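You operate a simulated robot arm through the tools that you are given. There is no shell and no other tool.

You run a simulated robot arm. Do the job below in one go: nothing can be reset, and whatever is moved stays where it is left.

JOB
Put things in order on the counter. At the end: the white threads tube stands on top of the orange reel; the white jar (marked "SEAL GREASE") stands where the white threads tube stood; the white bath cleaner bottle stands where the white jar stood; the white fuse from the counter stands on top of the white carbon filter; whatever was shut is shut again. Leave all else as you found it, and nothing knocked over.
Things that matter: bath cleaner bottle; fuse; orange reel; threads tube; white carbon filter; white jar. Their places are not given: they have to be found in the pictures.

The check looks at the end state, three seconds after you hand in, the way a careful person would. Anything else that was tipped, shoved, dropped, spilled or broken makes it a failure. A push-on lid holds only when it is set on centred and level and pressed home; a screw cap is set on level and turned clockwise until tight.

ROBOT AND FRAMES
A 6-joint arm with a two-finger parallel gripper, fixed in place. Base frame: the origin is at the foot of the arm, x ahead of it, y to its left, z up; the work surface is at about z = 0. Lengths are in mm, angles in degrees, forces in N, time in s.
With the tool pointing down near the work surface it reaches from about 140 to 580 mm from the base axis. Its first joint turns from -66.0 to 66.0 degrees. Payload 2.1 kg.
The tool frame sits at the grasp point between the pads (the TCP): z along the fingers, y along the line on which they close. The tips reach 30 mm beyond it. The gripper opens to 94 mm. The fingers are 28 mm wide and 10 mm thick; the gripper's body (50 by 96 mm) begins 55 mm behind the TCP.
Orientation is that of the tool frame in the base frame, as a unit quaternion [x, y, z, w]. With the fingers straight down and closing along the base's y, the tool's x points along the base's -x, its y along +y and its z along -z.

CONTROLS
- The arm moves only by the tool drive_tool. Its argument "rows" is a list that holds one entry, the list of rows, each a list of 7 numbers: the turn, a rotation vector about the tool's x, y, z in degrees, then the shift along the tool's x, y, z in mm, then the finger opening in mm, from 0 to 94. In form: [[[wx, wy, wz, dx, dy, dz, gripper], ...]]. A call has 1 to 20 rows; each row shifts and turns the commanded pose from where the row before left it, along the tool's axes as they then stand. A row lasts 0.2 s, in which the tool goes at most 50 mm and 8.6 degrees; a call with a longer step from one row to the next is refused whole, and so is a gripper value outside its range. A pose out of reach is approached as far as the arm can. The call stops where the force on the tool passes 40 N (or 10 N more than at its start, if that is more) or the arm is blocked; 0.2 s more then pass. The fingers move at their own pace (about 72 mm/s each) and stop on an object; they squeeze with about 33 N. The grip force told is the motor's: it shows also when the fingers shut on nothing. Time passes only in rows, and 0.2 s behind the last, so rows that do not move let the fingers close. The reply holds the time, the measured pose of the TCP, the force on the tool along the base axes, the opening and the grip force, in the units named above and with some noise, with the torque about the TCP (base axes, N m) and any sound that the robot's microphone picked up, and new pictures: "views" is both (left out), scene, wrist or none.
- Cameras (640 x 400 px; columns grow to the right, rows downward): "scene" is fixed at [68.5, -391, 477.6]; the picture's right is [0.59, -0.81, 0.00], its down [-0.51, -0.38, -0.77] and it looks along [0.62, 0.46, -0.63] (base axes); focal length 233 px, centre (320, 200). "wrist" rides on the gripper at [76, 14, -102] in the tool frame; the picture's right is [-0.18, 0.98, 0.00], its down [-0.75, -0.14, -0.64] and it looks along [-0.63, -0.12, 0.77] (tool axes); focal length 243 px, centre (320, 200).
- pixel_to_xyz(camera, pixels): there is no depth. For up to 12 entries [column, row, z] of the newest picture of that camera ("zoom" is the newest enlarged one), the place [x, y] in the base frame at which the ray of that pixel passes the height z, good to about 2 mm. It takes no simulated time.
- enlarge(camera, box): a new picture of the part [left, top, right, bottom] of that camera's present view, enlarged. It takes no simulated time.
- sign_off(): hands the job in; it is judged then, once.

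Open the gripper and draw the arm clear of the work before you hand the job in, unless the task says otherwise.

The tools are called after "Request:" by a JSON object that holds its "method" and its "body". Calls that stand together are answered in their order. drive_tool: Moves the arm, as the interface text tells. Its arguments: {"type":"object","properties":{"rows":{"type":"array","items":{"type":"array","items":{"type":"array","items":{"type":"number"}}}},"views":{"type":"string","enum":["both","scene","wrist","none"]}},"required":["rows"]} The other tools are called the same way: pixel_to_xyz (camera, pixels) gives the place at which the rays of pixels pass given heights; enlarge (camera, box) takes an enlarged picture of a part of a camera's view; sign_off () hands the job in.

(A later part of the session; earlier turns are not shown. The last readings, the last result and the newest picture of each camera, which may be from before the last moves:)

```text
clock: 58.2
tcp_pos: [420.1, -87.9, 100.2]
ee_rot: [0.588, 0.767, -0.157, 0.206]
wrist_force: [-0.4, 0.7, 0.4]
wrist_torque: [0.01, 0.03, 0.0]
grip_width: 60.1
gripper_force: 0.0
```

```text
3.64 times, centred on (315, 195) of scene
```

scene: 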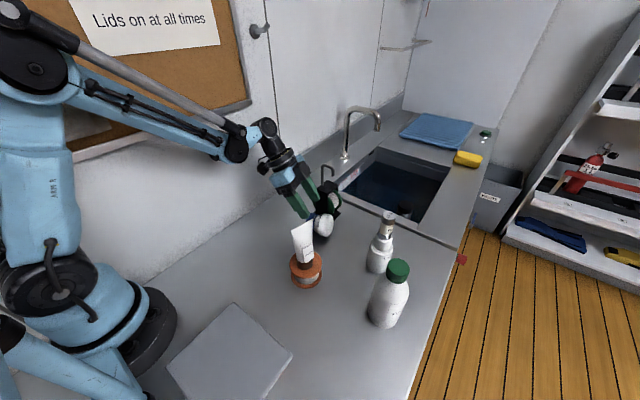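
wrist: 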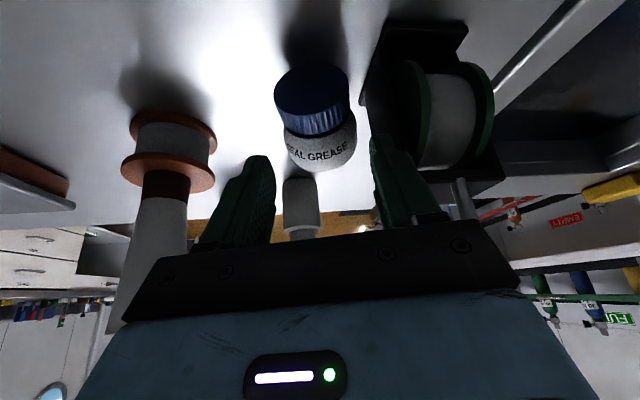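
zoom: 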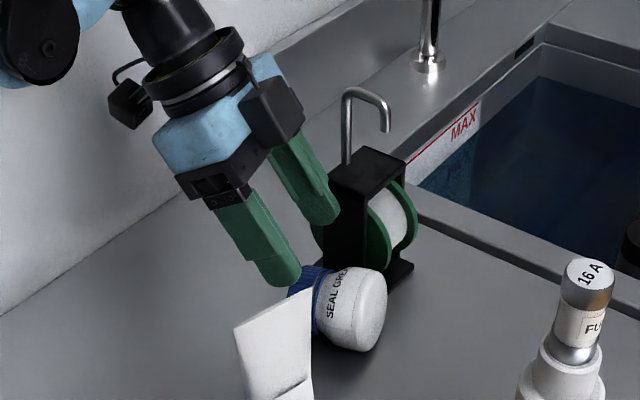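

The fingers straddle the lid (lid face centre ≈ on the tool's plane, offset <1 mm). I shift 3 mm toward the neck and descend to z≈38, then read the pose and picture before closing.

Request:
{"method": "drive_tool", "body": {"rows": [[[0, 0, 0, 4.4, 0, 10.2, 60], [0, 0, 0, 8, 0, 15, 60], [0, 0, 0, 8, 0, 15, 60], [0, 0, 0, 5, 0, 9, 60], [0, 0, 0, 3, 0, 6, 60], [0, 0, 0, 0, 0, 0, 60], [0, 0, 0, 0, 0, 0, 60]]]}}

Request:
{"method": "enlarge", "body": {"camera": "wrist", "box": [220, 60, 420, 220]}}

Request:
{"method": "enlarge", "body": {"camera": "scene", "box": [270, 150, 350, 250]}}

```text
clock: 59.8
tcp_pos: [420.4, -91.0, 38.8]
ee_rot: [0.588, 0.766, -0.158, 0.205]
wrist_force: [-0.2, -0.5, -0.4]
wrist_torque: [-0.01, 0.01, 0.03]
grip_width: 60.0
gripper_force: 0.1
```

scene: 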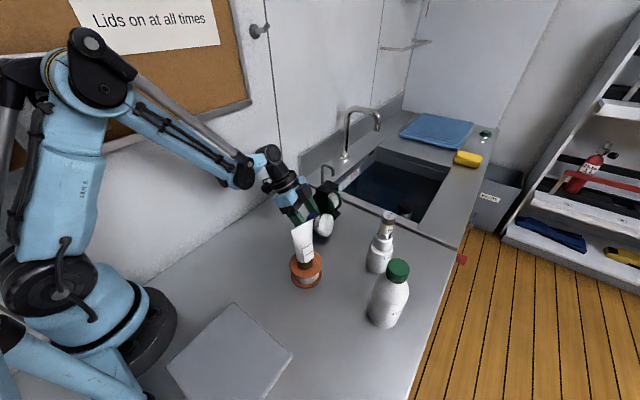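
wrist: 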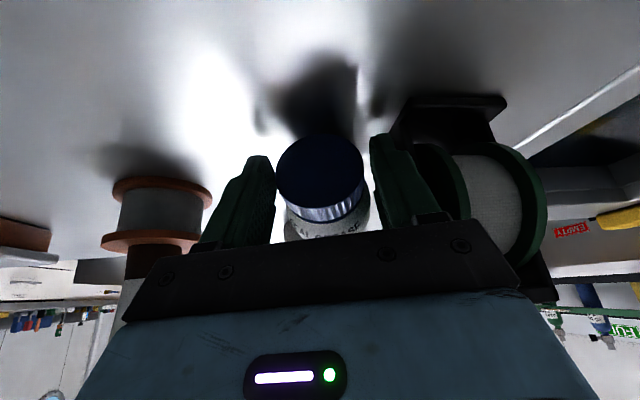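

```text
2.50 times, centred on (320, 140) of wrist
```

zoom: 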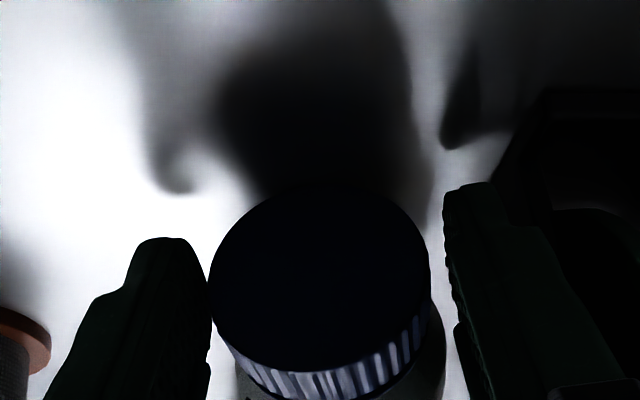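

```text
4.00 times, centred on (310, 200) of scene
```

zoom: 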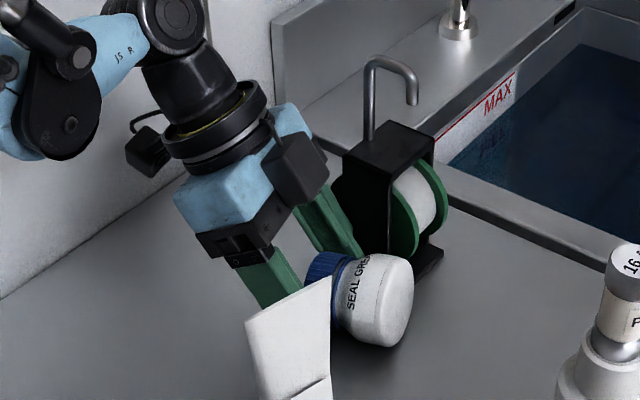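

The lid sits between the fingers. I close slowly with small steps.

Request:
{"method": "drive_tool", "body": {"rows": [[[0, 0, 0, 0, 0.6, 0, 56], [0, 0, 0, 0, 0, 0, 54], [0, 0, 0, 0, 0, 0, 52], [0, 0, 0, 0, 0, 0, 50], [0, 0, 0, 0, 0, 0, 48], [0, 0, 0, 0, 0, 0, 46], [0, 0, 0, 0, 0, 0, 44], [0, 0, 0, 0, 0, 0, 42], [0, 0, 0, 0, 0, 0, 38], [0, 0, 0, 0, 0, 0, 34], [0, 0, 0, 0, 0, 0, 30], [0, 0, 0, 0, 0, 0, 30]]]}}

Request:
{"method": "enlarge", "body": {"camera": "scene", "box": [270, 150, 350, 250]}}

Request:
{"method": "enlarge", "body": {"camera": "wrist", "box": [220, 60, 420, 240]}}

```text
clock: 62.4
tcp_pos: [421.3, -91.0, 38.4]
ee_rot: [0.588, 0.766, -0.158, 0.205]
wrist_force: [-0.3, -0.2, -0.5]
wrist_torque: [-0.02, 0.02, 0.02]
grip_width: 48.1
gripper_force: 33.6
```

scene: 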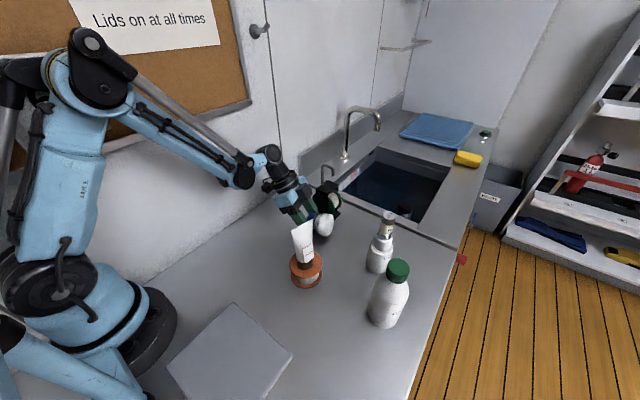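
wrist: 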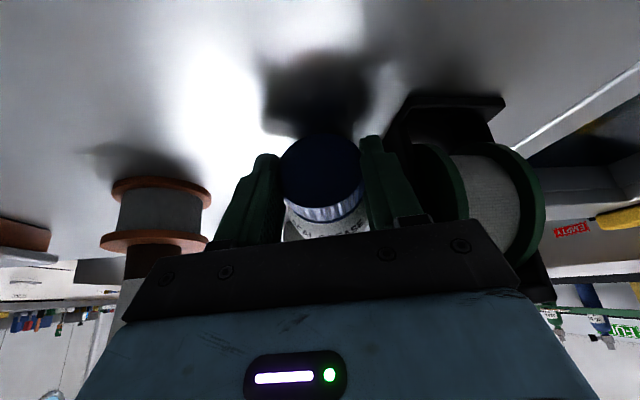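

```text
4.00 times, centred on (310, 200) of scene
```

zoom: 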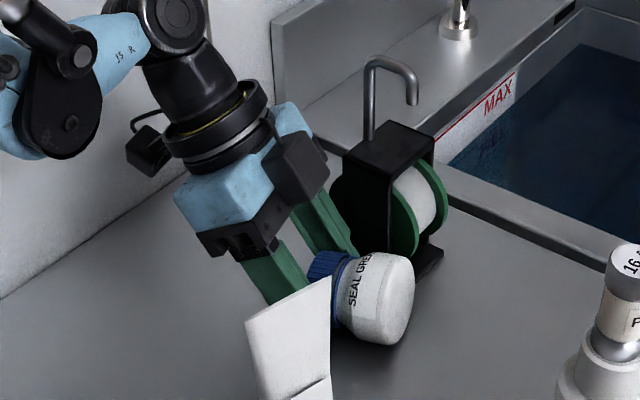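

```text
2.22 times, centred on (320, 150) of wrist
```

zoom: 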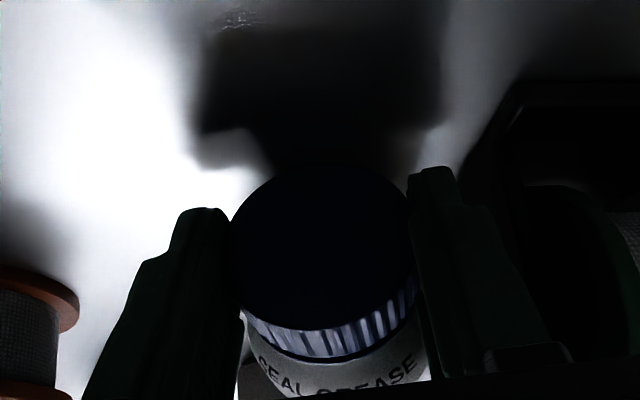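

Lid gripped at 48.1 mm, 33.6 N. I lift 12 mm slowly and check that the jar follows.

Request:
{"method": "drive_tool", "body": {"rows": [[[0, 0, 0, -1, 0, -1.73, 30], [0, 0, 0, -1.5, 0, -2.6, 30], [0, 0, 0, -1.75, 0, -3.03, 30], [0, 0, 0, -1.75, 0, -3.03, 30], [0, 0, 0, 0, 0, 0, 30], [0, 0, 0, 0, 0, 0, 30]]]}}

Request:
{"method": "enlarge", "body": {"camera": "scene", "box": [270, 150, 350, 250]}}

```text
clock: 63.8
tcp_pos: [420.8, -90.4, 49.7]
ee_rot: [0.588, 0.766, -0.158, 0.206]
wrist_force: [-0.2, 0.4, -2.6]
wrist_torque: [0.04, 0.03, 0.03]
grip_width: 48.4
gripper_force: 32.7
```

scene: 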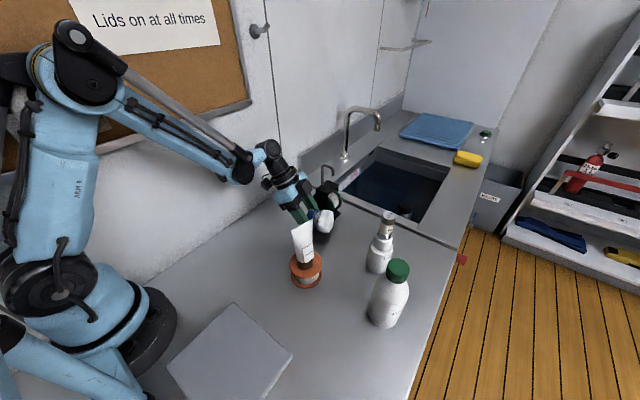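
wrist: 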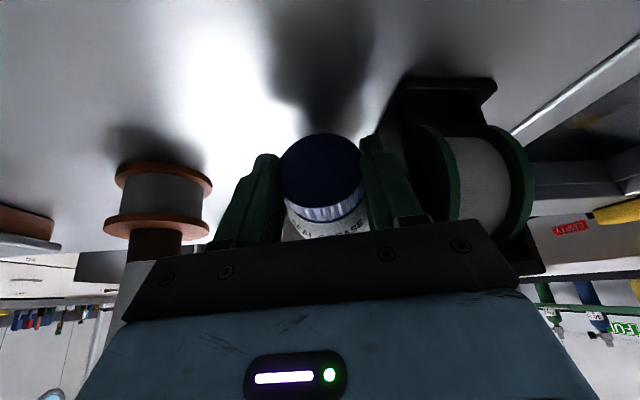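

```text
4.00 times, centred on (310, 200) of scene
```

zoom: 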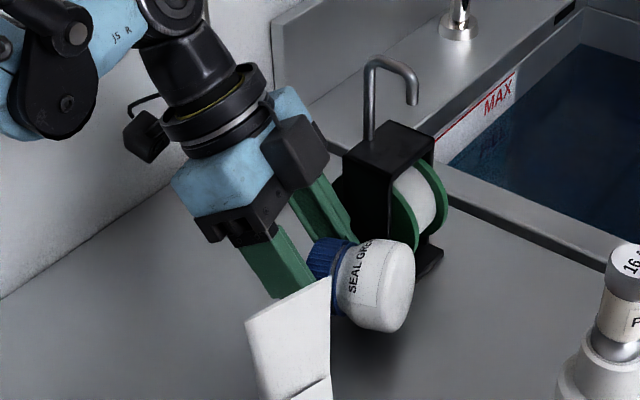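

The jar hangs from the lid grip, weight ≈2.3 N. I lift to z≈190, shift 25 mm toward -x and yaw -15° so the lid axis will point along +y.

Request:
{"method": "drive_tool", "body": {"rows": [[[0, 0, 0, -5, 0, -8.7, 30], [0, 0, 0, -10, 0, -17.3, 30], [0, 0, 0, -14, 0, -24.2, 30], [0, 0, 0, -14, 0, -24.2, 30], [0, 0, 0, -14, 0, -24.2, 30], [0, 0, 0, -13, 0, -22.5, 30], [0, 0, 0, 2.75, -12.1, -1.6, 30], [0, 0, 0, 2.75, -12.1, -1.6, 30], [3.73, 0, 6.45, 0, 0, 0, 30], [3.73, 0, 6.45, 0, 0, 0, 30], [0, 0, 0, 0, 0, 0, 30], [0, 0, 0, 0, 0, 0, 30]]]}}

Request:
{"method": "enlarge", "body": {"camera": "scene", "box": [240, 90, 360, 200]}}

```text
clock: 66.4
tcp_pos: [397.1, -90.1, 190.7]
ee_rot: [0.683, 0.683, -0.184, 0.183]
wrist_force: [-0.5, 0.4, -2.7]
wrist_torque: [0.1, -0.02, -0.02]
grip_width: 48.2
gripper_force: 32.8
```

scene: 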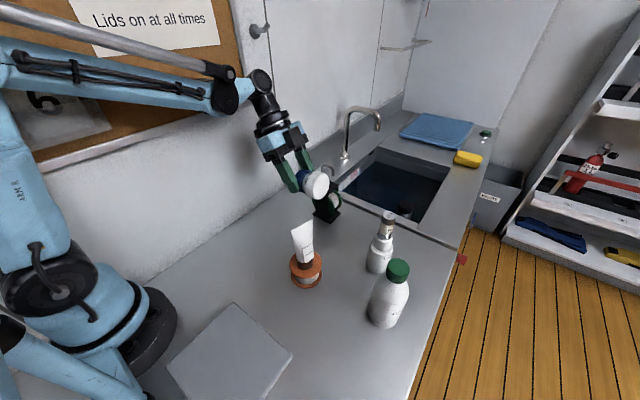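
wrist: 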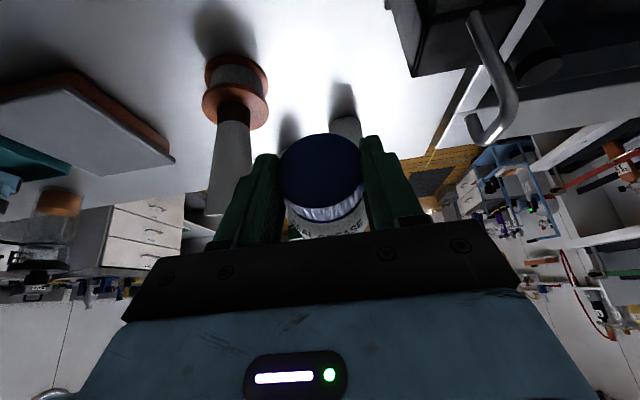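

```text
3.64 times, centred on (300, 145) of scene
```

zoom: 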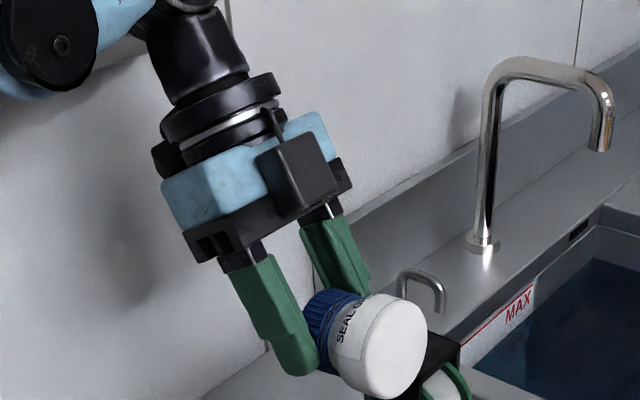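

Held firmly with the lid axis along +y. I now rotate about the closing axis, first 45°, and check.

Request:
{"method": "drive_tool", "body": {"rows": [[[0, 4, 0, 0, 0, 0, 30], [0, 7, 0, 0, 0, 0, 30], [0, 7, 0, 0, 0, 0, 30], [0, 7, 0, 0, 0, 0, 30], [0, 7, 0, 0, 0, 0, 30], [0, 7, 0, 0, 0, 0, 30], [0, 6, 0, 0, 0, 0, 30], [0, 0, 0, 0, 0, 0, 30]]]}}

Request:
{"method": "enlarge", "body": {"camera": "scene", "box": [260, 90, 380, 210]}}

```text
clock: 68.2
tcp_pos: [396.4, -91.2, 190.6]
ee_rot: [0.701, 0.701, 0.093, -0.093]
wrist_force: [-0.5, -0.1, -2.0]
wrist_torque: [0.04, -0.02, -0.04]
grip_width: 48.3
gripper_force: 32.9
```

scene: 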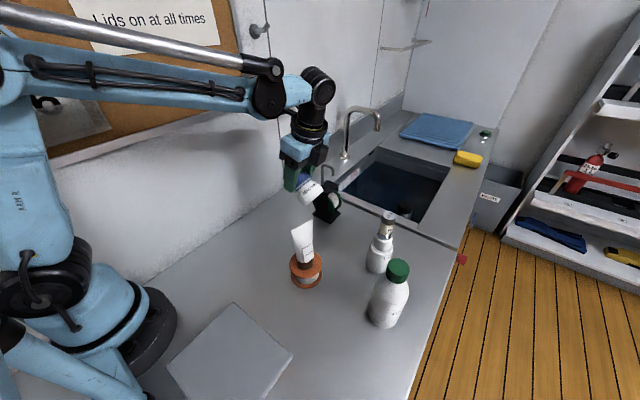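
wrist: 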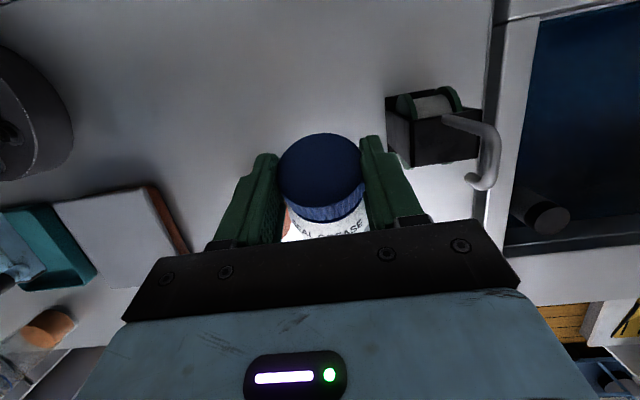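

```text
3.33 times, centred on (320, 150) of scene
```

zoom: 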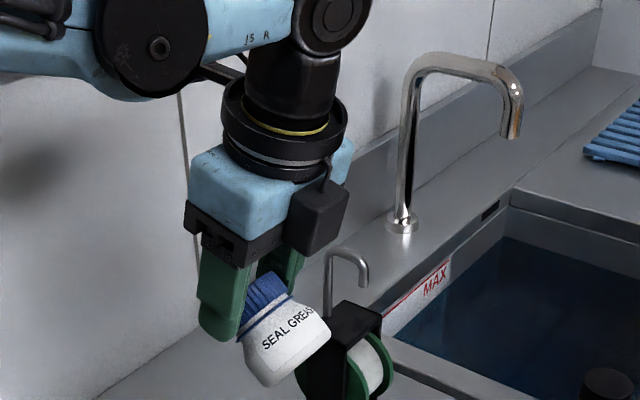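

Jar now at ~45° with lid up. I continue the rotation another 45°.

Request:
{"method": "drive_tool", "body": {"rows": [[[0, 4, 0, 0, 0, 0, 30], [0, 7, 0, 0, 0, 0, 30], [0, 7, 0, 0, 0, 0, 30], [0, 7, 0, 0, 0, 0, 30], [0, 7, 0, 0, 0, 0, 30], [0, 7, 0, 0, 0, 0, 30], [0, 6, 0, 0, 0, 0, 30], [0, 0, 0, 0, 0, 0, 30], [0, 0, 0, 0, 0, 0, 30]]]}}

Request:
{"method": "enlarge", "body": {"camera": "scene", "box": [260, 90, 380, 210]}}

```text
clock: 70.2
tcp_pos: [409.8, -69.2, 189.3]
ee_rot: [0.615, 0.612, 0.354, -0.348]
wrist_force: [-0.6, 0.0, -1.8]
wrist_torque: [-0.04, 0.0, 0.04]
grip_width: 48.4
gripper_force: 32.7
out of reach, approached as far as the arm can: row 7
```

scene: 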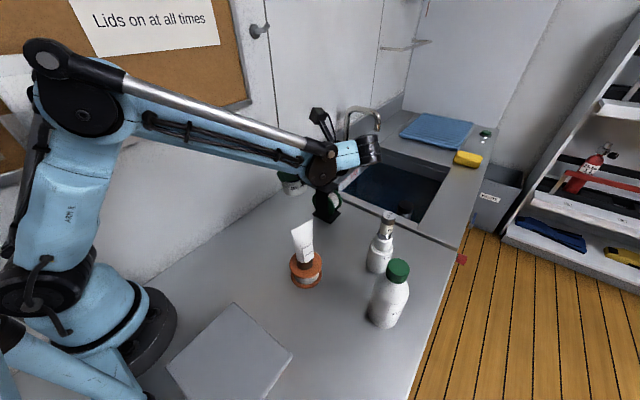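
wrist: 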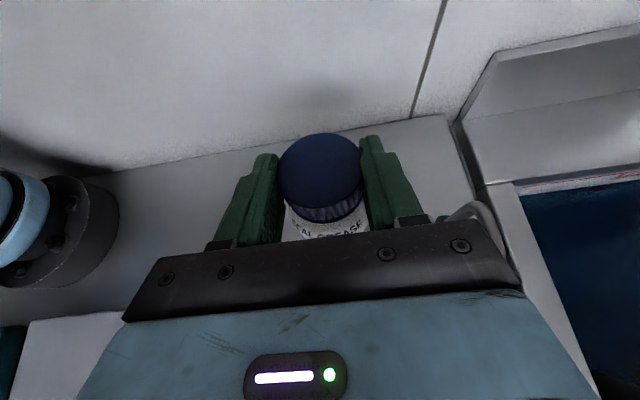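

```text
3.33 times, centred on (320, 150) of scene
```

zoom: 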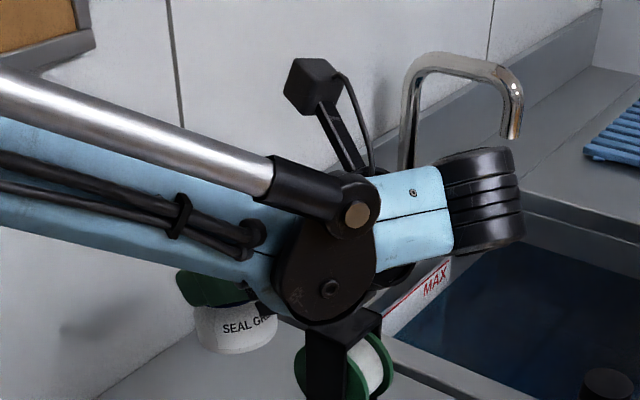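

The tilt of 60° is reached and the jar is upright, though position lags the command by ~25 mm (reach limit). I move +y in two steps to come back within reach and check.

Request:
{"method": "drive_tool", "body": {"rows": [[[0, 0, 0, 7.5, 0, 13, 30], [0, 0, 0, 10, 0, 17.3, 30], [0, 0, 0, 12.5, 0, 21.7, 30], [0, 0, 0, 0, 0, 0, 30], [0, 0, 0, 0, 0, 0, 30]]]}}

Request:
{"method": "enlarge", "body": {"camera": "scene", "box": [240, 90, 380, 230]}}

```text
clock: 71.4
tcp_pos: [408.5, -8.9, 191.5]
ee_rot: [0.613, 0.612, 0.354, -0.353]
wrist_force: [-0.1, -0.4, -1.8]
wrist_torque: [0.01, 0.01, -0.04]
grip_width: 47.9
gripper_force: 32.9
```

scene: 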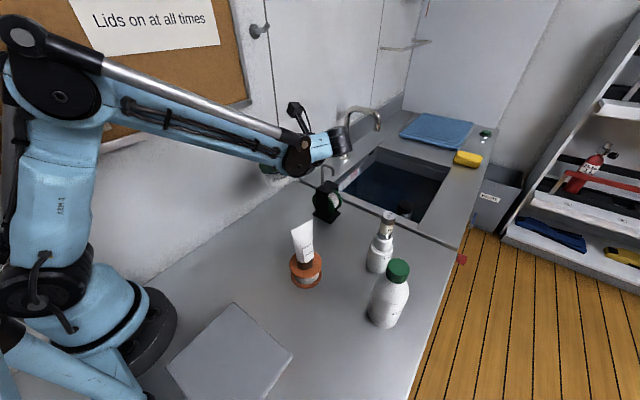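
wrist: 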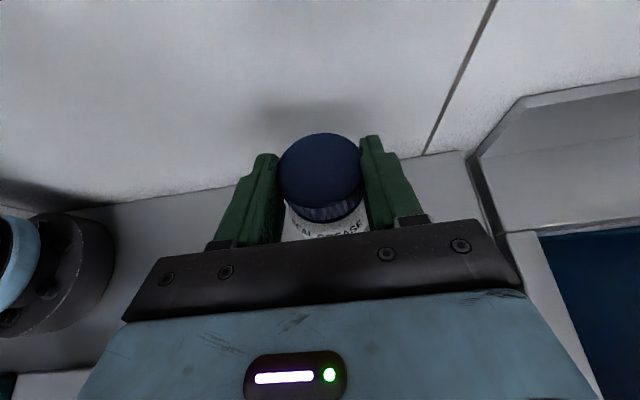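

```text
2.86 times, centred on (310, 160) of scene
```

zoom: 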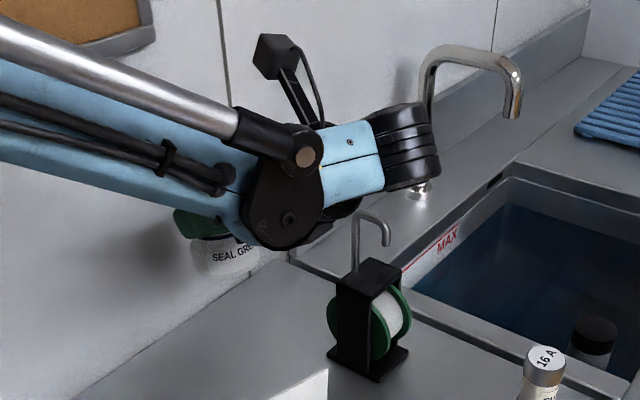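

The command is re-synchronised at (408.5,-8.9,191.5) with the jar upright. Because the wrist comes low in this posture, I move to a freer spot (345,45), well away from tube and dispenser.

Request:
{"method": "drive_tool", "body": {"rows": [[[0, 0, 0, 3.4, -8, 5.9, 30], [0, 0, 0, 6.7, -15.9, 11.7, 30], [0, 0, 0, 6.7, -15.9, 11.7, 30], [0, 0, 0, 6.7, -15.9, 11.7, 30], [0, 0, 0, 3.4, -8, 5.9, 30], [0, 0, 0, 0, 0, 0, 30], [0, 0, 0, 0, 0, 0, 30]]]}}

Request:
{"method": "enlarge", "body": {"camera": "scene", "box": [200, 90, 340, 230]}}

```text
clock: 73.0
tcp_pos: [344.6, 46.3, 189.7]
ee_rot: [0.611, 0.613, 0.353, -0.354]
wrist_force: [0.3, -0.5, -2.9]
wrist_torque: [0.0, 0.03, 0.02]
grip_width: 48.5
gripper_force: 32.9
```

scene: 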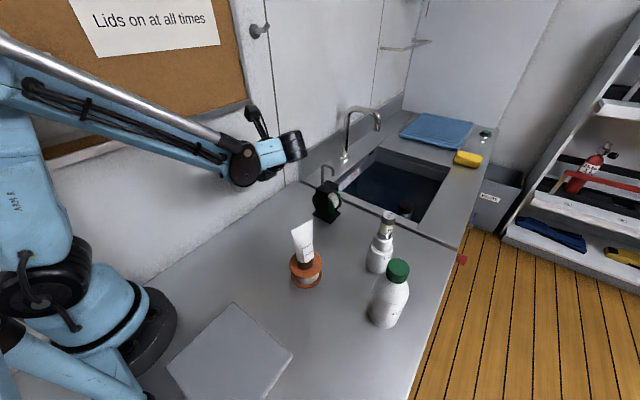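
wrist: 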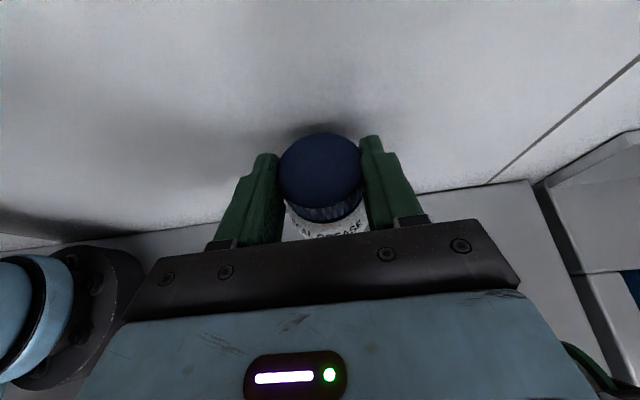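

```text
2.86 times, centred on (270, 160) of scene
```

zoom: 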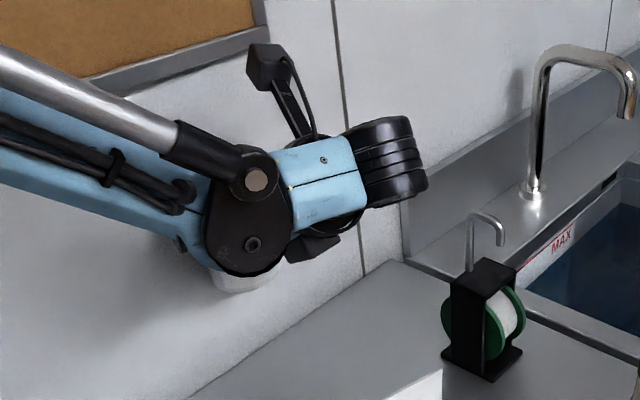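

The jar (seen from the wrist) is upright-ish over a free patch near (345,45). I enlarge the wrist view to judge how level the lid is before lowering.

Request:
{"method": "enlarge", "body": {"camera": "wrist", "box": [260, 120, 380, 245]}}

Request:
{"method": "enlarge", "body": {"camera": "scene", "box": [220, 140, 300, 200]}}

```text
3.20 times, centred on (320, 182) of wrist
```

zoom: 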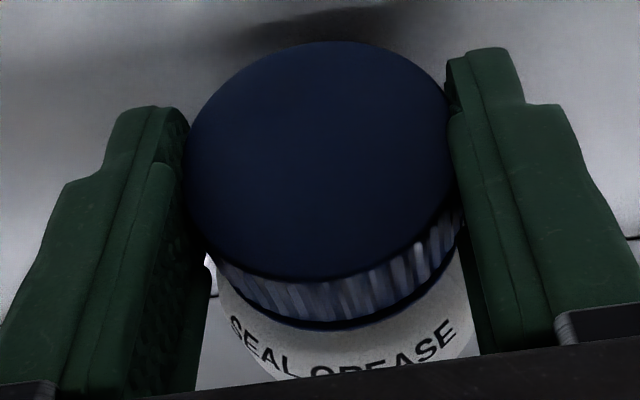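

```text
6.67 times, centred on (260, 170) of scene
```

zoom: 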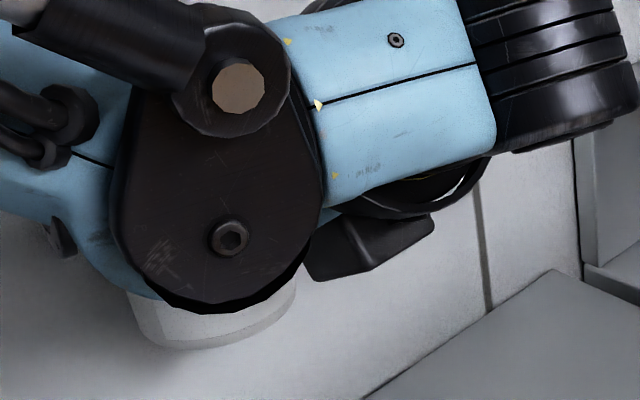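

The lid's outline ratio (0.87) matches an upright jar; its bottom is ≈120 mm above the counter. I lower it 108 mm smoothly.

Request:
{"method": "drive_tool", "body": {"rows": [[[0, 0, 0, -5.2, 0, 3, 30], [0, 0, 0, -10.4, 0, 6, 30], [0, 0, 0, -13, 0, 7.5, 30], [0, 0, 0, -13, 0, 7.5, 30], [0, 0, 0, -13, 0, 7.5, 30], [0, 0, 0, -13, 0, 7.5, 30], [0, 0, 0, -13, 0, 7.5, 30], [0, 0, 0, -8.7, 0, 5, 30], [0, 0, 0, -4.3, 0, 2.5, 30], [0, 0, 0, 0, 0, 0, 30]]]}}

Request:
{"method": "enlarge", "body": {"camera": "scene", "box": [200, 150, 320, 260]}}

```text
clock: 75.2
tcp_pos: [345.6, 44.5, 82.4]
ee_rot: [0.612, 0.613, 0.353, -0.354]
wrist_force: [0.2, 0.0, -1.9]
wrist_torque: [-0.01, 0.01, 0.0]
grip_width: 48.4
gripper_force: 32.4
```

scene: 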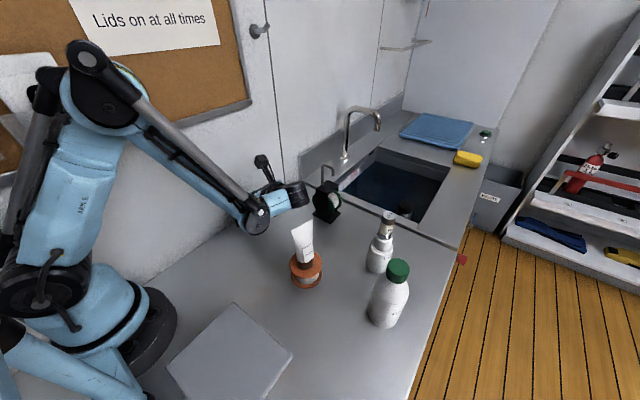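
wrist: 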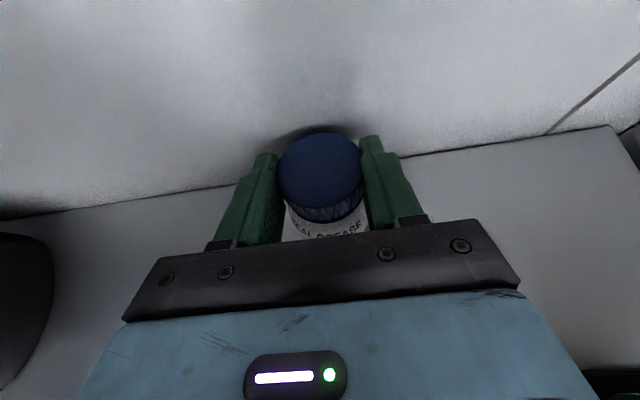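

```text
3.64 times, centred on (260, 205) of scene
```

zoom: 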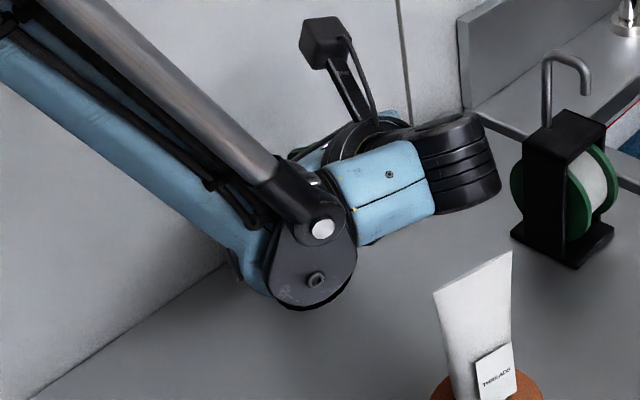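

Remaining gap ≈12 mm by estimate, force is just the jar's weight. I lower 8 mm in 2 mm steps, then read.

Request:
{"method": "drive_tool", "body": {"rows": [[[0, 0, 0, -1.73, 0, 1, 30], [0, 0, 0, -1.73, 0, 1, 30], [0, 0, 0, -1.73, 0, 1, 30], [0, 0, 0, -1.73, 0, 1, 30], [0, 0, 0, 0, 0, 0, 30]]], "views": "none"}}

```text
clock: 76.4
tcp_pos: [345.0, 43.6, 75.9]
ee_rot: [0.612, 0.613, 0.353, -0.354]
wrist_force: [0.0, -0.1, -1.5]
wrist_torque: [-0.02, -0.04, 0.02]
grip_width: 47.9
gripper_force: 33.2
```

No contact yet; I continue with 1 mm steps.

Request:
{"method": "drive_tool", "body": {"rows": [[[0, 0, 0, -0.87, 0, 0.5, 30], [0, 0, 0, -0.87, 0, 0.5, 30], [0, 0, 0, -0.87, 0, 0.5, 30], [0, 0, 0, 0, 0, 0, 30]]], "views": "none"}}

```text
clock: 77.4
tcp_pos: [345.7, 45.0, 70.6]
ee_rot: [0.611, 0.613, 0.353, -0.355]
wrist_force: [-0.8, 0.2, -1.6]
wrist_torque: [0.0, 0.01, 0.0]
grip_width: 48.0
gripper_force: 33.2
```

Still hanging freely (-1.6 N); I continue in 1 mm steps.

Request:
{"method": "drive_tool", "body": {"rows": [[[0, 0, 0, -0.87, 0, 0.5, 30], [0, 0, 0, -0.87, 0, 0.5, 30], [0, 0, 0, 0, 0, 0, 30]]], "views": "none"}}

```text
clock: 78.2
tcp_pos: [346.7, 45.3, 69.9]
ee_rot: [0.611, 0.613, 0.353, -0.354]
wrist_force: [0.7, -0.3, -2.9]
wrist_torque: [0.0, 0.04, -0.01]
grip_width: 48.3
gripper_force: 33.1
```

Still free; two more 1 mm steps.

Request:
{"method": "drive_tool", "body": {"rows": [[[0, 0, 0, -0.87, 0, 0.5, 30], [0, 0, 0, -0.87, 0, 0.5, 30], [0, 0, 0, 0, 0, 0, 30]]], "views": "both"}}

Request:
{"method": "enlarge", "body": {"camera": "wrist", "box": [200, 100, 440, 245]}}

```text
clock: 79.0
tcp_pos: [345.9, 43.8, 67.8]
ee_rot: [0.612, 0.613, 0.354, -0.354]
wrist_force: [0.6, -1.1, 0.2]
wrist_torque: [-0.01, 0.02, -0.03]
grip_width: 48.2
gripper_force: 33.0
```

scene: 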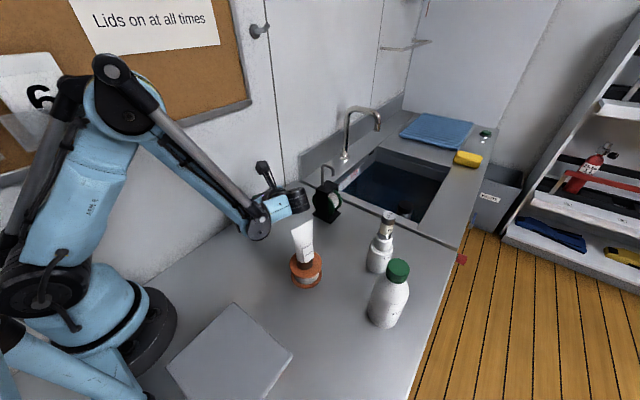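
wrist: 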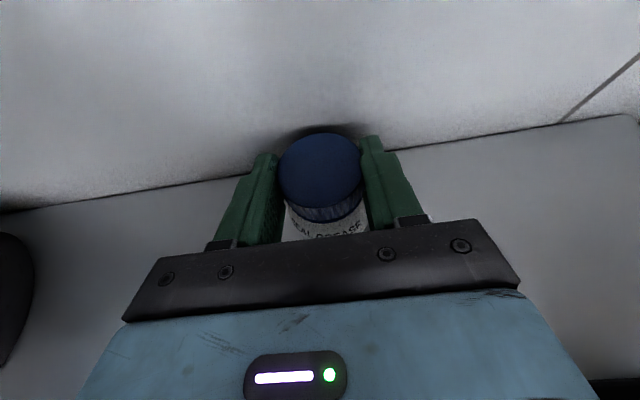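

```text
2.67 times, centred on (320, 172) of wrist
```

zoom: 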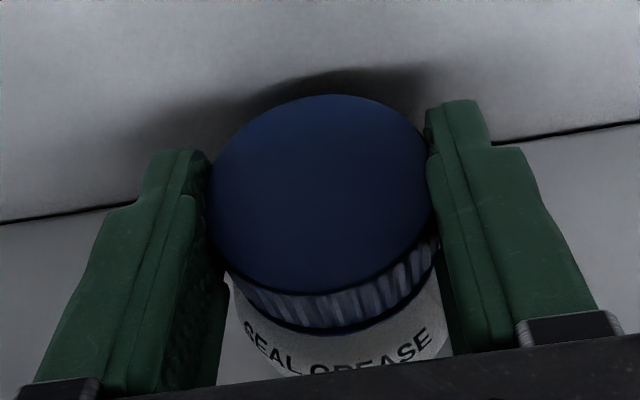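

Force changed from about -2 to +0.2 N, suggesting first edge contact. I go 1 mm more in half steps.

Request:
{"method": "drive_tool", "body": {"rows": [[[0, 0, 0, -0.43, 0, 0.25, 30], [0, 0, 0, -0.43, 0, 0.25, 30], [0, 0, 0, 0, 0, 0, 30]]], "views": "none"}}

```text
clock: 79.8
tcp_pos: [346.5, 44.7, 66.4]
ee_rot: [0.611, 0.612, 0.354, -0.355]
wrist_force: [-1.1, -1.1, 6.0]
wrist_torque: [0.12, 0.02, 0.03]
grip_width: 48.2
gripper_force: 32.5
```

Contact of ~8 N acting 15 mm in front of the TCP, which is right under the jar's centre: it stands flat. I open slowly.

Request:
{"method": "drive_tool", "body": {"rows": [[[0, 0, 0, 0, 0, 0, 47], [0, 0, 0, 0, 0, 0, 49], [0, 0, 0, 0, 0, 0, 51], [0, 0, 0, 0, 0, 0, 54], [0, 0, 0, 0, 0, 0, 58], [0, 0, 0, 0, 0, 0, 64], [0, 0, 0, 0, 0, 0, 70], [0, 0, 0, 0, 0, 0, 70]]]}}

Request:
{"method": "enlarge", "body": {"camera": "wrist", "box": [200, 80, 440, 245]}}

```text
clock: 81.6
tcp_pos: [345.6, 45.1, 67.0]
ee_rot: [0.612, 0.613, 0.353, -0.354]
wrist_force: [0.4, 0.6, 0.6]
wrist_torque: [0.0, -0.01, -0.02]
grip_width: 69.8
gripper_force: 0.0
```

scene: 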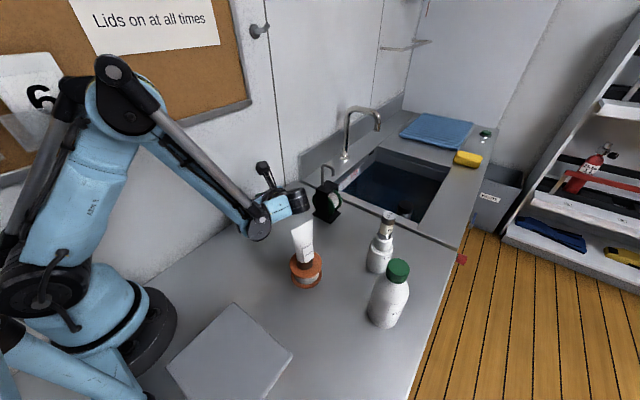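
wrist: 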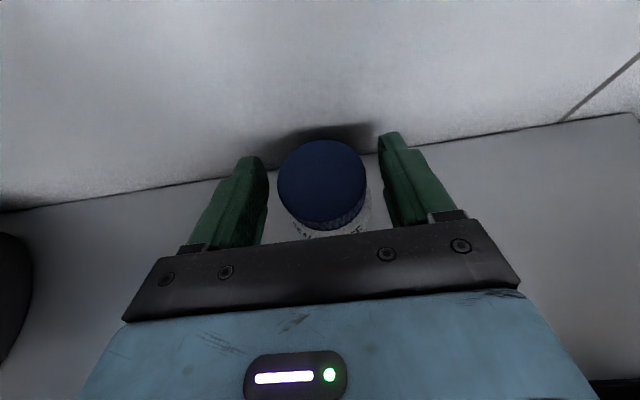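

```text
2.42 times, centred on (320, 162) of wrist
```

zoom: 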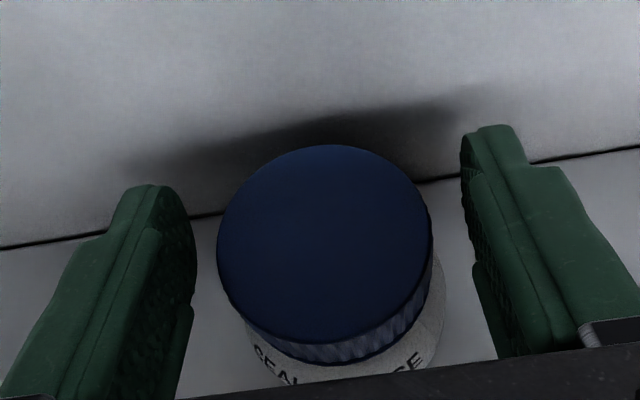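

The jar stands upright on its own at ≈(345,59). I rise straight up 125 mm with the fingers open, then rotate the tool back to vertical.

Request:
{"method": "drive_tool", "body": {"rows": [[[0, 0, 0, 4.33, 0, -2.5, 74], [0, 0, 0, 8.66, 0, -5, 74], [0, 0, 0, 17.3, 0, -10, 74], [0, 0, 0, 17.3, 0, -10, 74], [0, 0, 0, 21.65, 0, -12.5, 74], [0, 0, 0, 21.65, 0, -12.5, 74], [0, 0, 0, 17.3, 0, -10, 74], [0, 0, 0, 0, 0, 0, 74]]]}}

Request:
{"method": "enlarge", "body": {"camera": "scene", "box": [200, 130, 340, 250]}}

```text
clock: 83.4
tcp_pos: [346.9, 43.5, 191.4]
ee_rot: [0.611, 0.613, 0.354, -0.354]
wrist_force: [-0.2, -0.4, -0.1]
wrist_torque: [0.01, 0.03, 0.04]
grip_width: 74.0
gripper_force: 0.1
```

scene: 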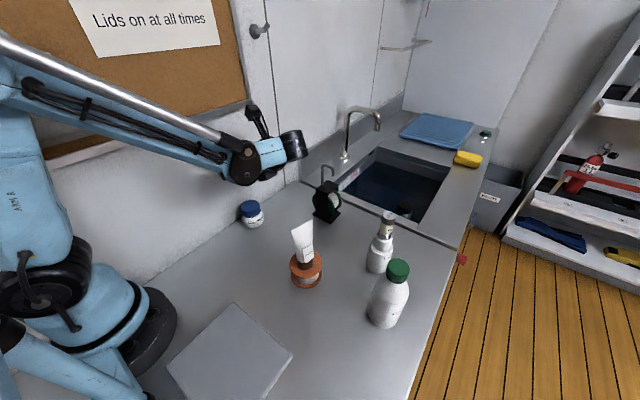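
wrist: 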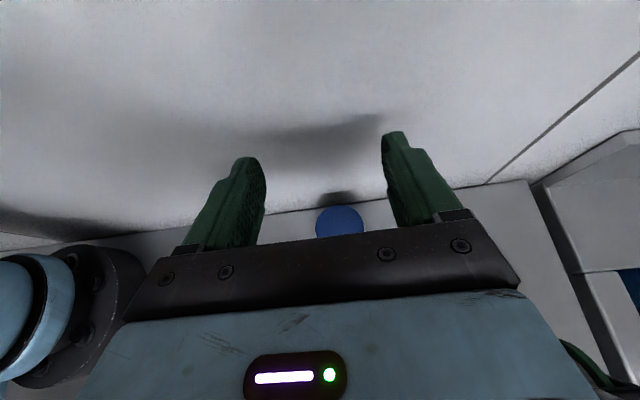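

```text
3.33 times, centred on (270, 190) of scene
```

zoom: 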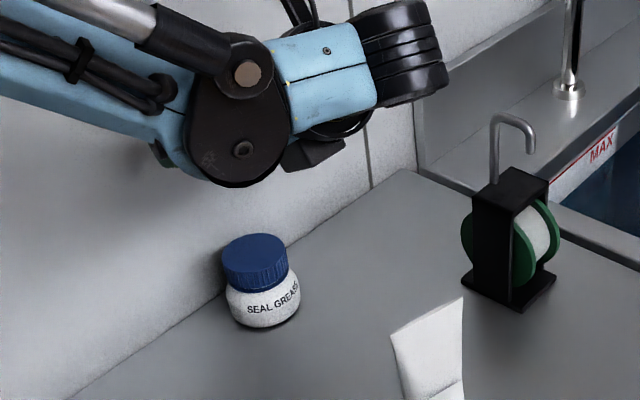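

The jar stands upright with its lid on at scene (252,214). I back the tool off to y≈-22 (the camera must clear the wall), then untilt it to vertical and yaw it to the earlier 105° orientation.

Request:
{"method": "drive_tool", "body": {"rows": [[[0, 0, 0, -10.8, 0, -18.8, 74], [0, 0, 0, -10.8, 0, -18.8, 74], [0, 0, 0, -10.8, 0, -18.8, 74], [0, -7.5, 0, 0, 0, 0, 74], [0, -7.5, 0, 0, 0, 0, 74], [0, -7.5, 0, 0, 0, 0, 74], [0, -7.5, 0, 0, 0, 0, 74], [0, -7.5, 0, 0, 0, 0, 74], [0, -7.5, 0, 0, 0, 0, 74], [0, -7.5, 0, 0, 0, 0, 74], [0, -7.5, 0, 0, 0, 0, 74], [0, 0, 0, 0, 0, 0, 74], [0, 0, 0, 0, 0, 0, 74]]]}}

```text
clock: 86.2
tcp_pos: [345.9, -20.9, 191.8]
ee_rot: [0.707, 0.708, -0.001, 0.0]
wrist_force: [0.1, -0.3, -0.6]
wrist_torque: [-0.03, -0.01, 0.04]
grip_width: 74.2
gripper_force: 0.1
```

scene: 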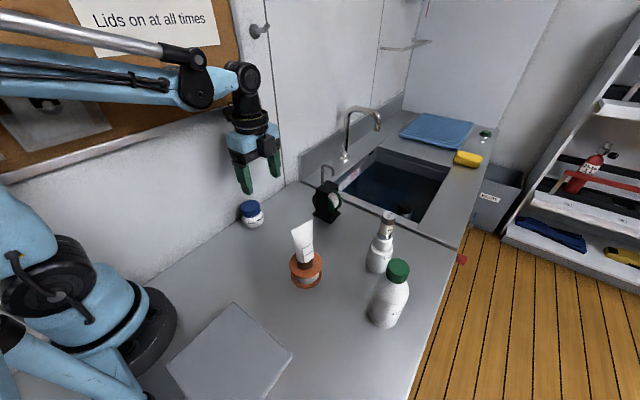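
wrist: 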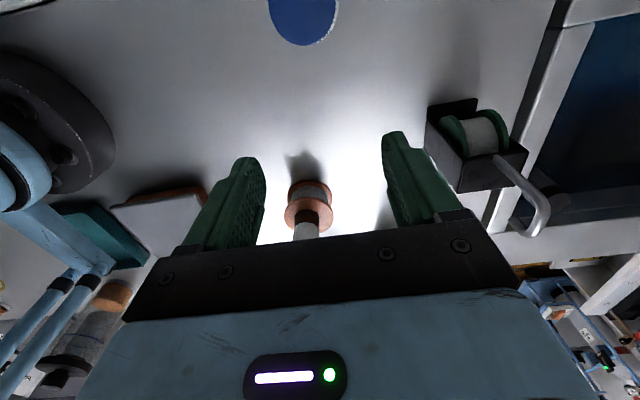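

Tool is vertical. I yaw +105° and move over toward the jar for a look from above.

Request:
{"method": "drive_tool", "body": {"rows": [[[0, 0, -8.08, 0, 0, 0, 74], [0, 0, -8.08, 0, 0, 0, 74], [0, 0, -8.08, 0, 0, 0, 74], [0, 0, -8.08, 0, 0, 0, 74], [0, 0, -8.08, 0, 0, 0, 74], [0, 0, -8.08, 0, 0, 0, 74], [0, 0, -8.08, 0, 0, 0, 74], [0, 0, -8.08, 0, 0, 0, 74], [0, 0, -8.08, 0, 0, 0, 74], [0, 0, -8.08, 0, 0, 0, 74], [0, 0, -8.08, 0, 0, 0, 74], [0, 0, -8.08, 0, 0, 0, 74], [0, 0, -8.08, 0, 0, 0, 74], [0, 0, 0, -6, 22.5, 0, 74], [0, 0, 0, -6, 22.5, 0, 74], [0, 0, 0, -6, 22.5, 0, 74], [0, 0, 0, 0, 0, 0, 74], [0, 0, 0, 0, 0, 0, 74]]]}}

Request:
{"method": "enlarge", "body": {"camera": "wrist", "box": [240, 40, 400, 180]}}

Request:
{"method": "enlarge", "body": {"camera": "scene", "box": [215, 170, 295, 250]}}

```text
clock: 89.9
tcp_pos: [344.1, 46.2, 192.4]
ee_rot: [-0.129, 0.992, -0.003, -0.002]
wrist_force: [-1.7, -6.0, 0.5]
wrist_torque: [0.55, -0.16, 0.01]
grip_width: 71.9
gripper_force: 0.0
stopped in row 18: the force on the tool passed its limit at 42 N (the readings are from after the stop); the commanded pose is now the measured one
```

scene: 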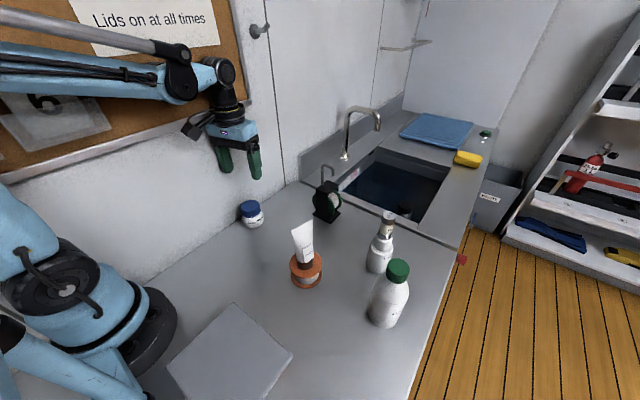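
wrist: 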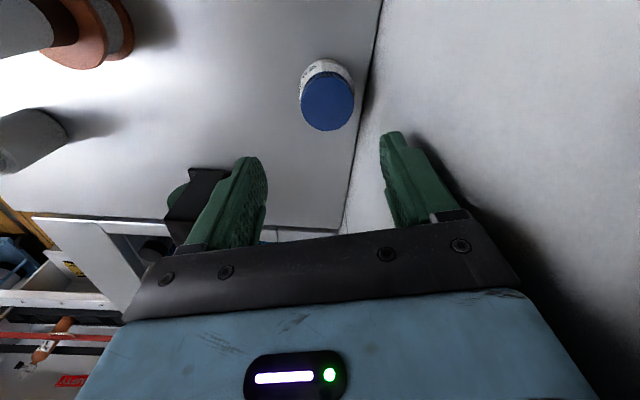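

```text
2.86 times, centred on (320, 110) of wrist
```

zoom: 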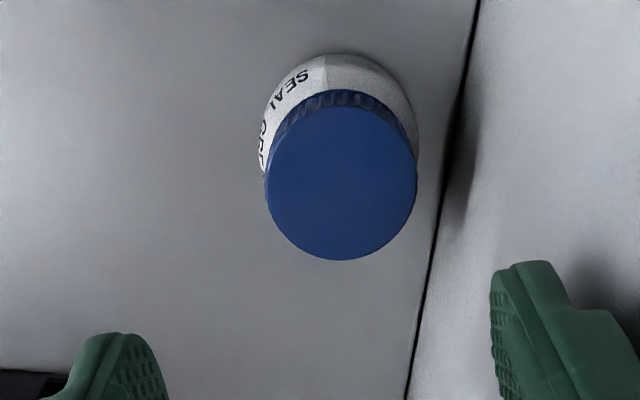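

```text
5.00 times, centred on (255, 210) of scene
```

zoom: 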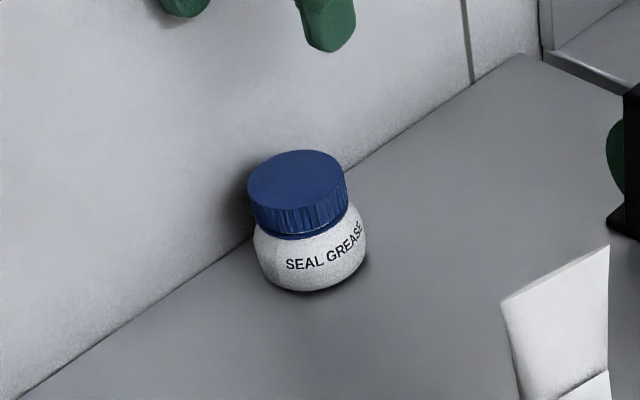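

The right finger touched the wall (42 N stop), so the wall is at y≈94; the jar stands at ≈(343,52), ~12 mm from it. I back off 45 mm in -y and yaw +75° so the fingers will close along x with the camera on the -y side.

Request:
{"method": "drive_tool", "body": {"rows": [[[0, 0, 0, 3.9, -14.5, 0, 74], [0, 0, 0, 3.9, -14.5, 0, 74], [0, 0, 0, 3.9, -14.5, 0, 74], [0, 0, -8.33, 0, 0, 0, 74], [0, 0, -8.33, 0, 0, 0, 74], [0, 0, -8.33, 0, 0, 0, 74], [0, 0, -8.33, 0, 0, 0, 74], [0, 0, -8.33, 0, 0, 0, 74], [0, 0, -8.33, 0, 0, 0, 74], [0, 0, -8.33, 0, 0, 0, 74], [0, 0, -8.33, 0, 0, 0, 74], [0, 0, -8.33, 0, 0, 0, 74], [0, 0, 0, 0, 0, 0, 74], [0, 0, 0, 0, 0, 0, 74]]]}}

Request:
{"method": "enlarge", "body": {"camera": "scene", "box": [215, 170, 295, 250]}}

```text
clock: 92.9
tcp_pos: [344.6, 2.1, 193.2]
ee_rot: [-0.707, 0.708, -0.001, -0.002]
wrist_force: [0.0, -0.3, 0.3]
wrist_torque: [0.02, -0.01, -0.02]
grip_width: 74.2
gripper_force: 0.0
```

scene: 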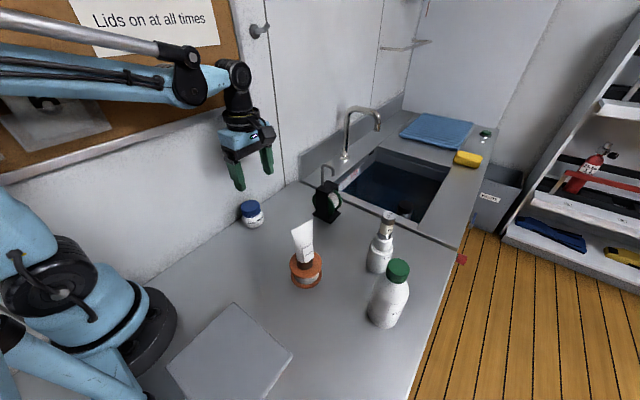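
wrist: 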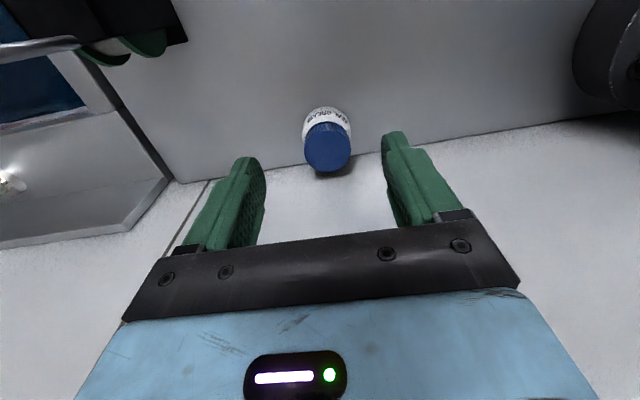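

```text
5.00 times, centred on (255, 210) of scene
```

zoom: 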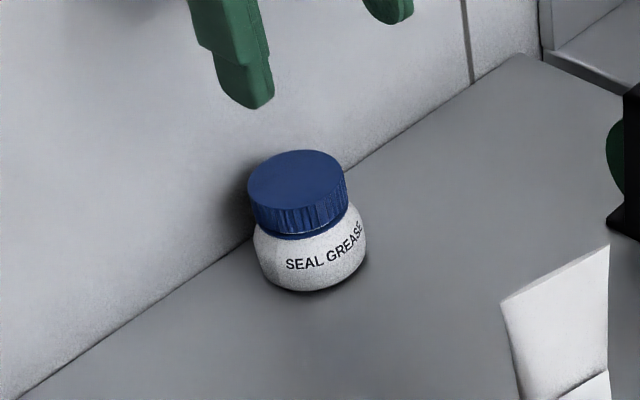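

Now the jar is at wrist (327,145) with closing axis along x. I enlarge for its exact centre.

Request:
{"method": "enlarge", "body": {"camera": "wrist", "box": [270, 90, 390, 190]}}

```text
4.00 times, centred on (330, 140) of wrist
```

zoom: 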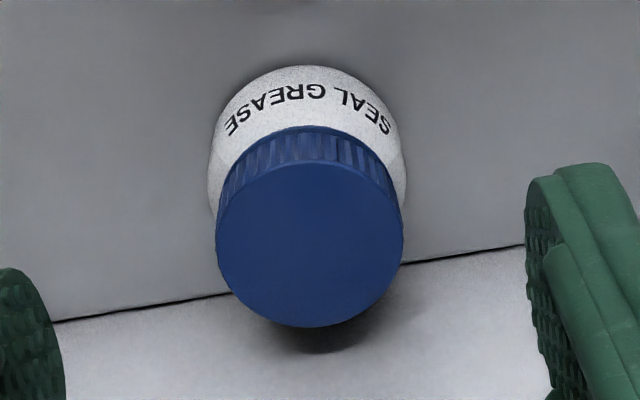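

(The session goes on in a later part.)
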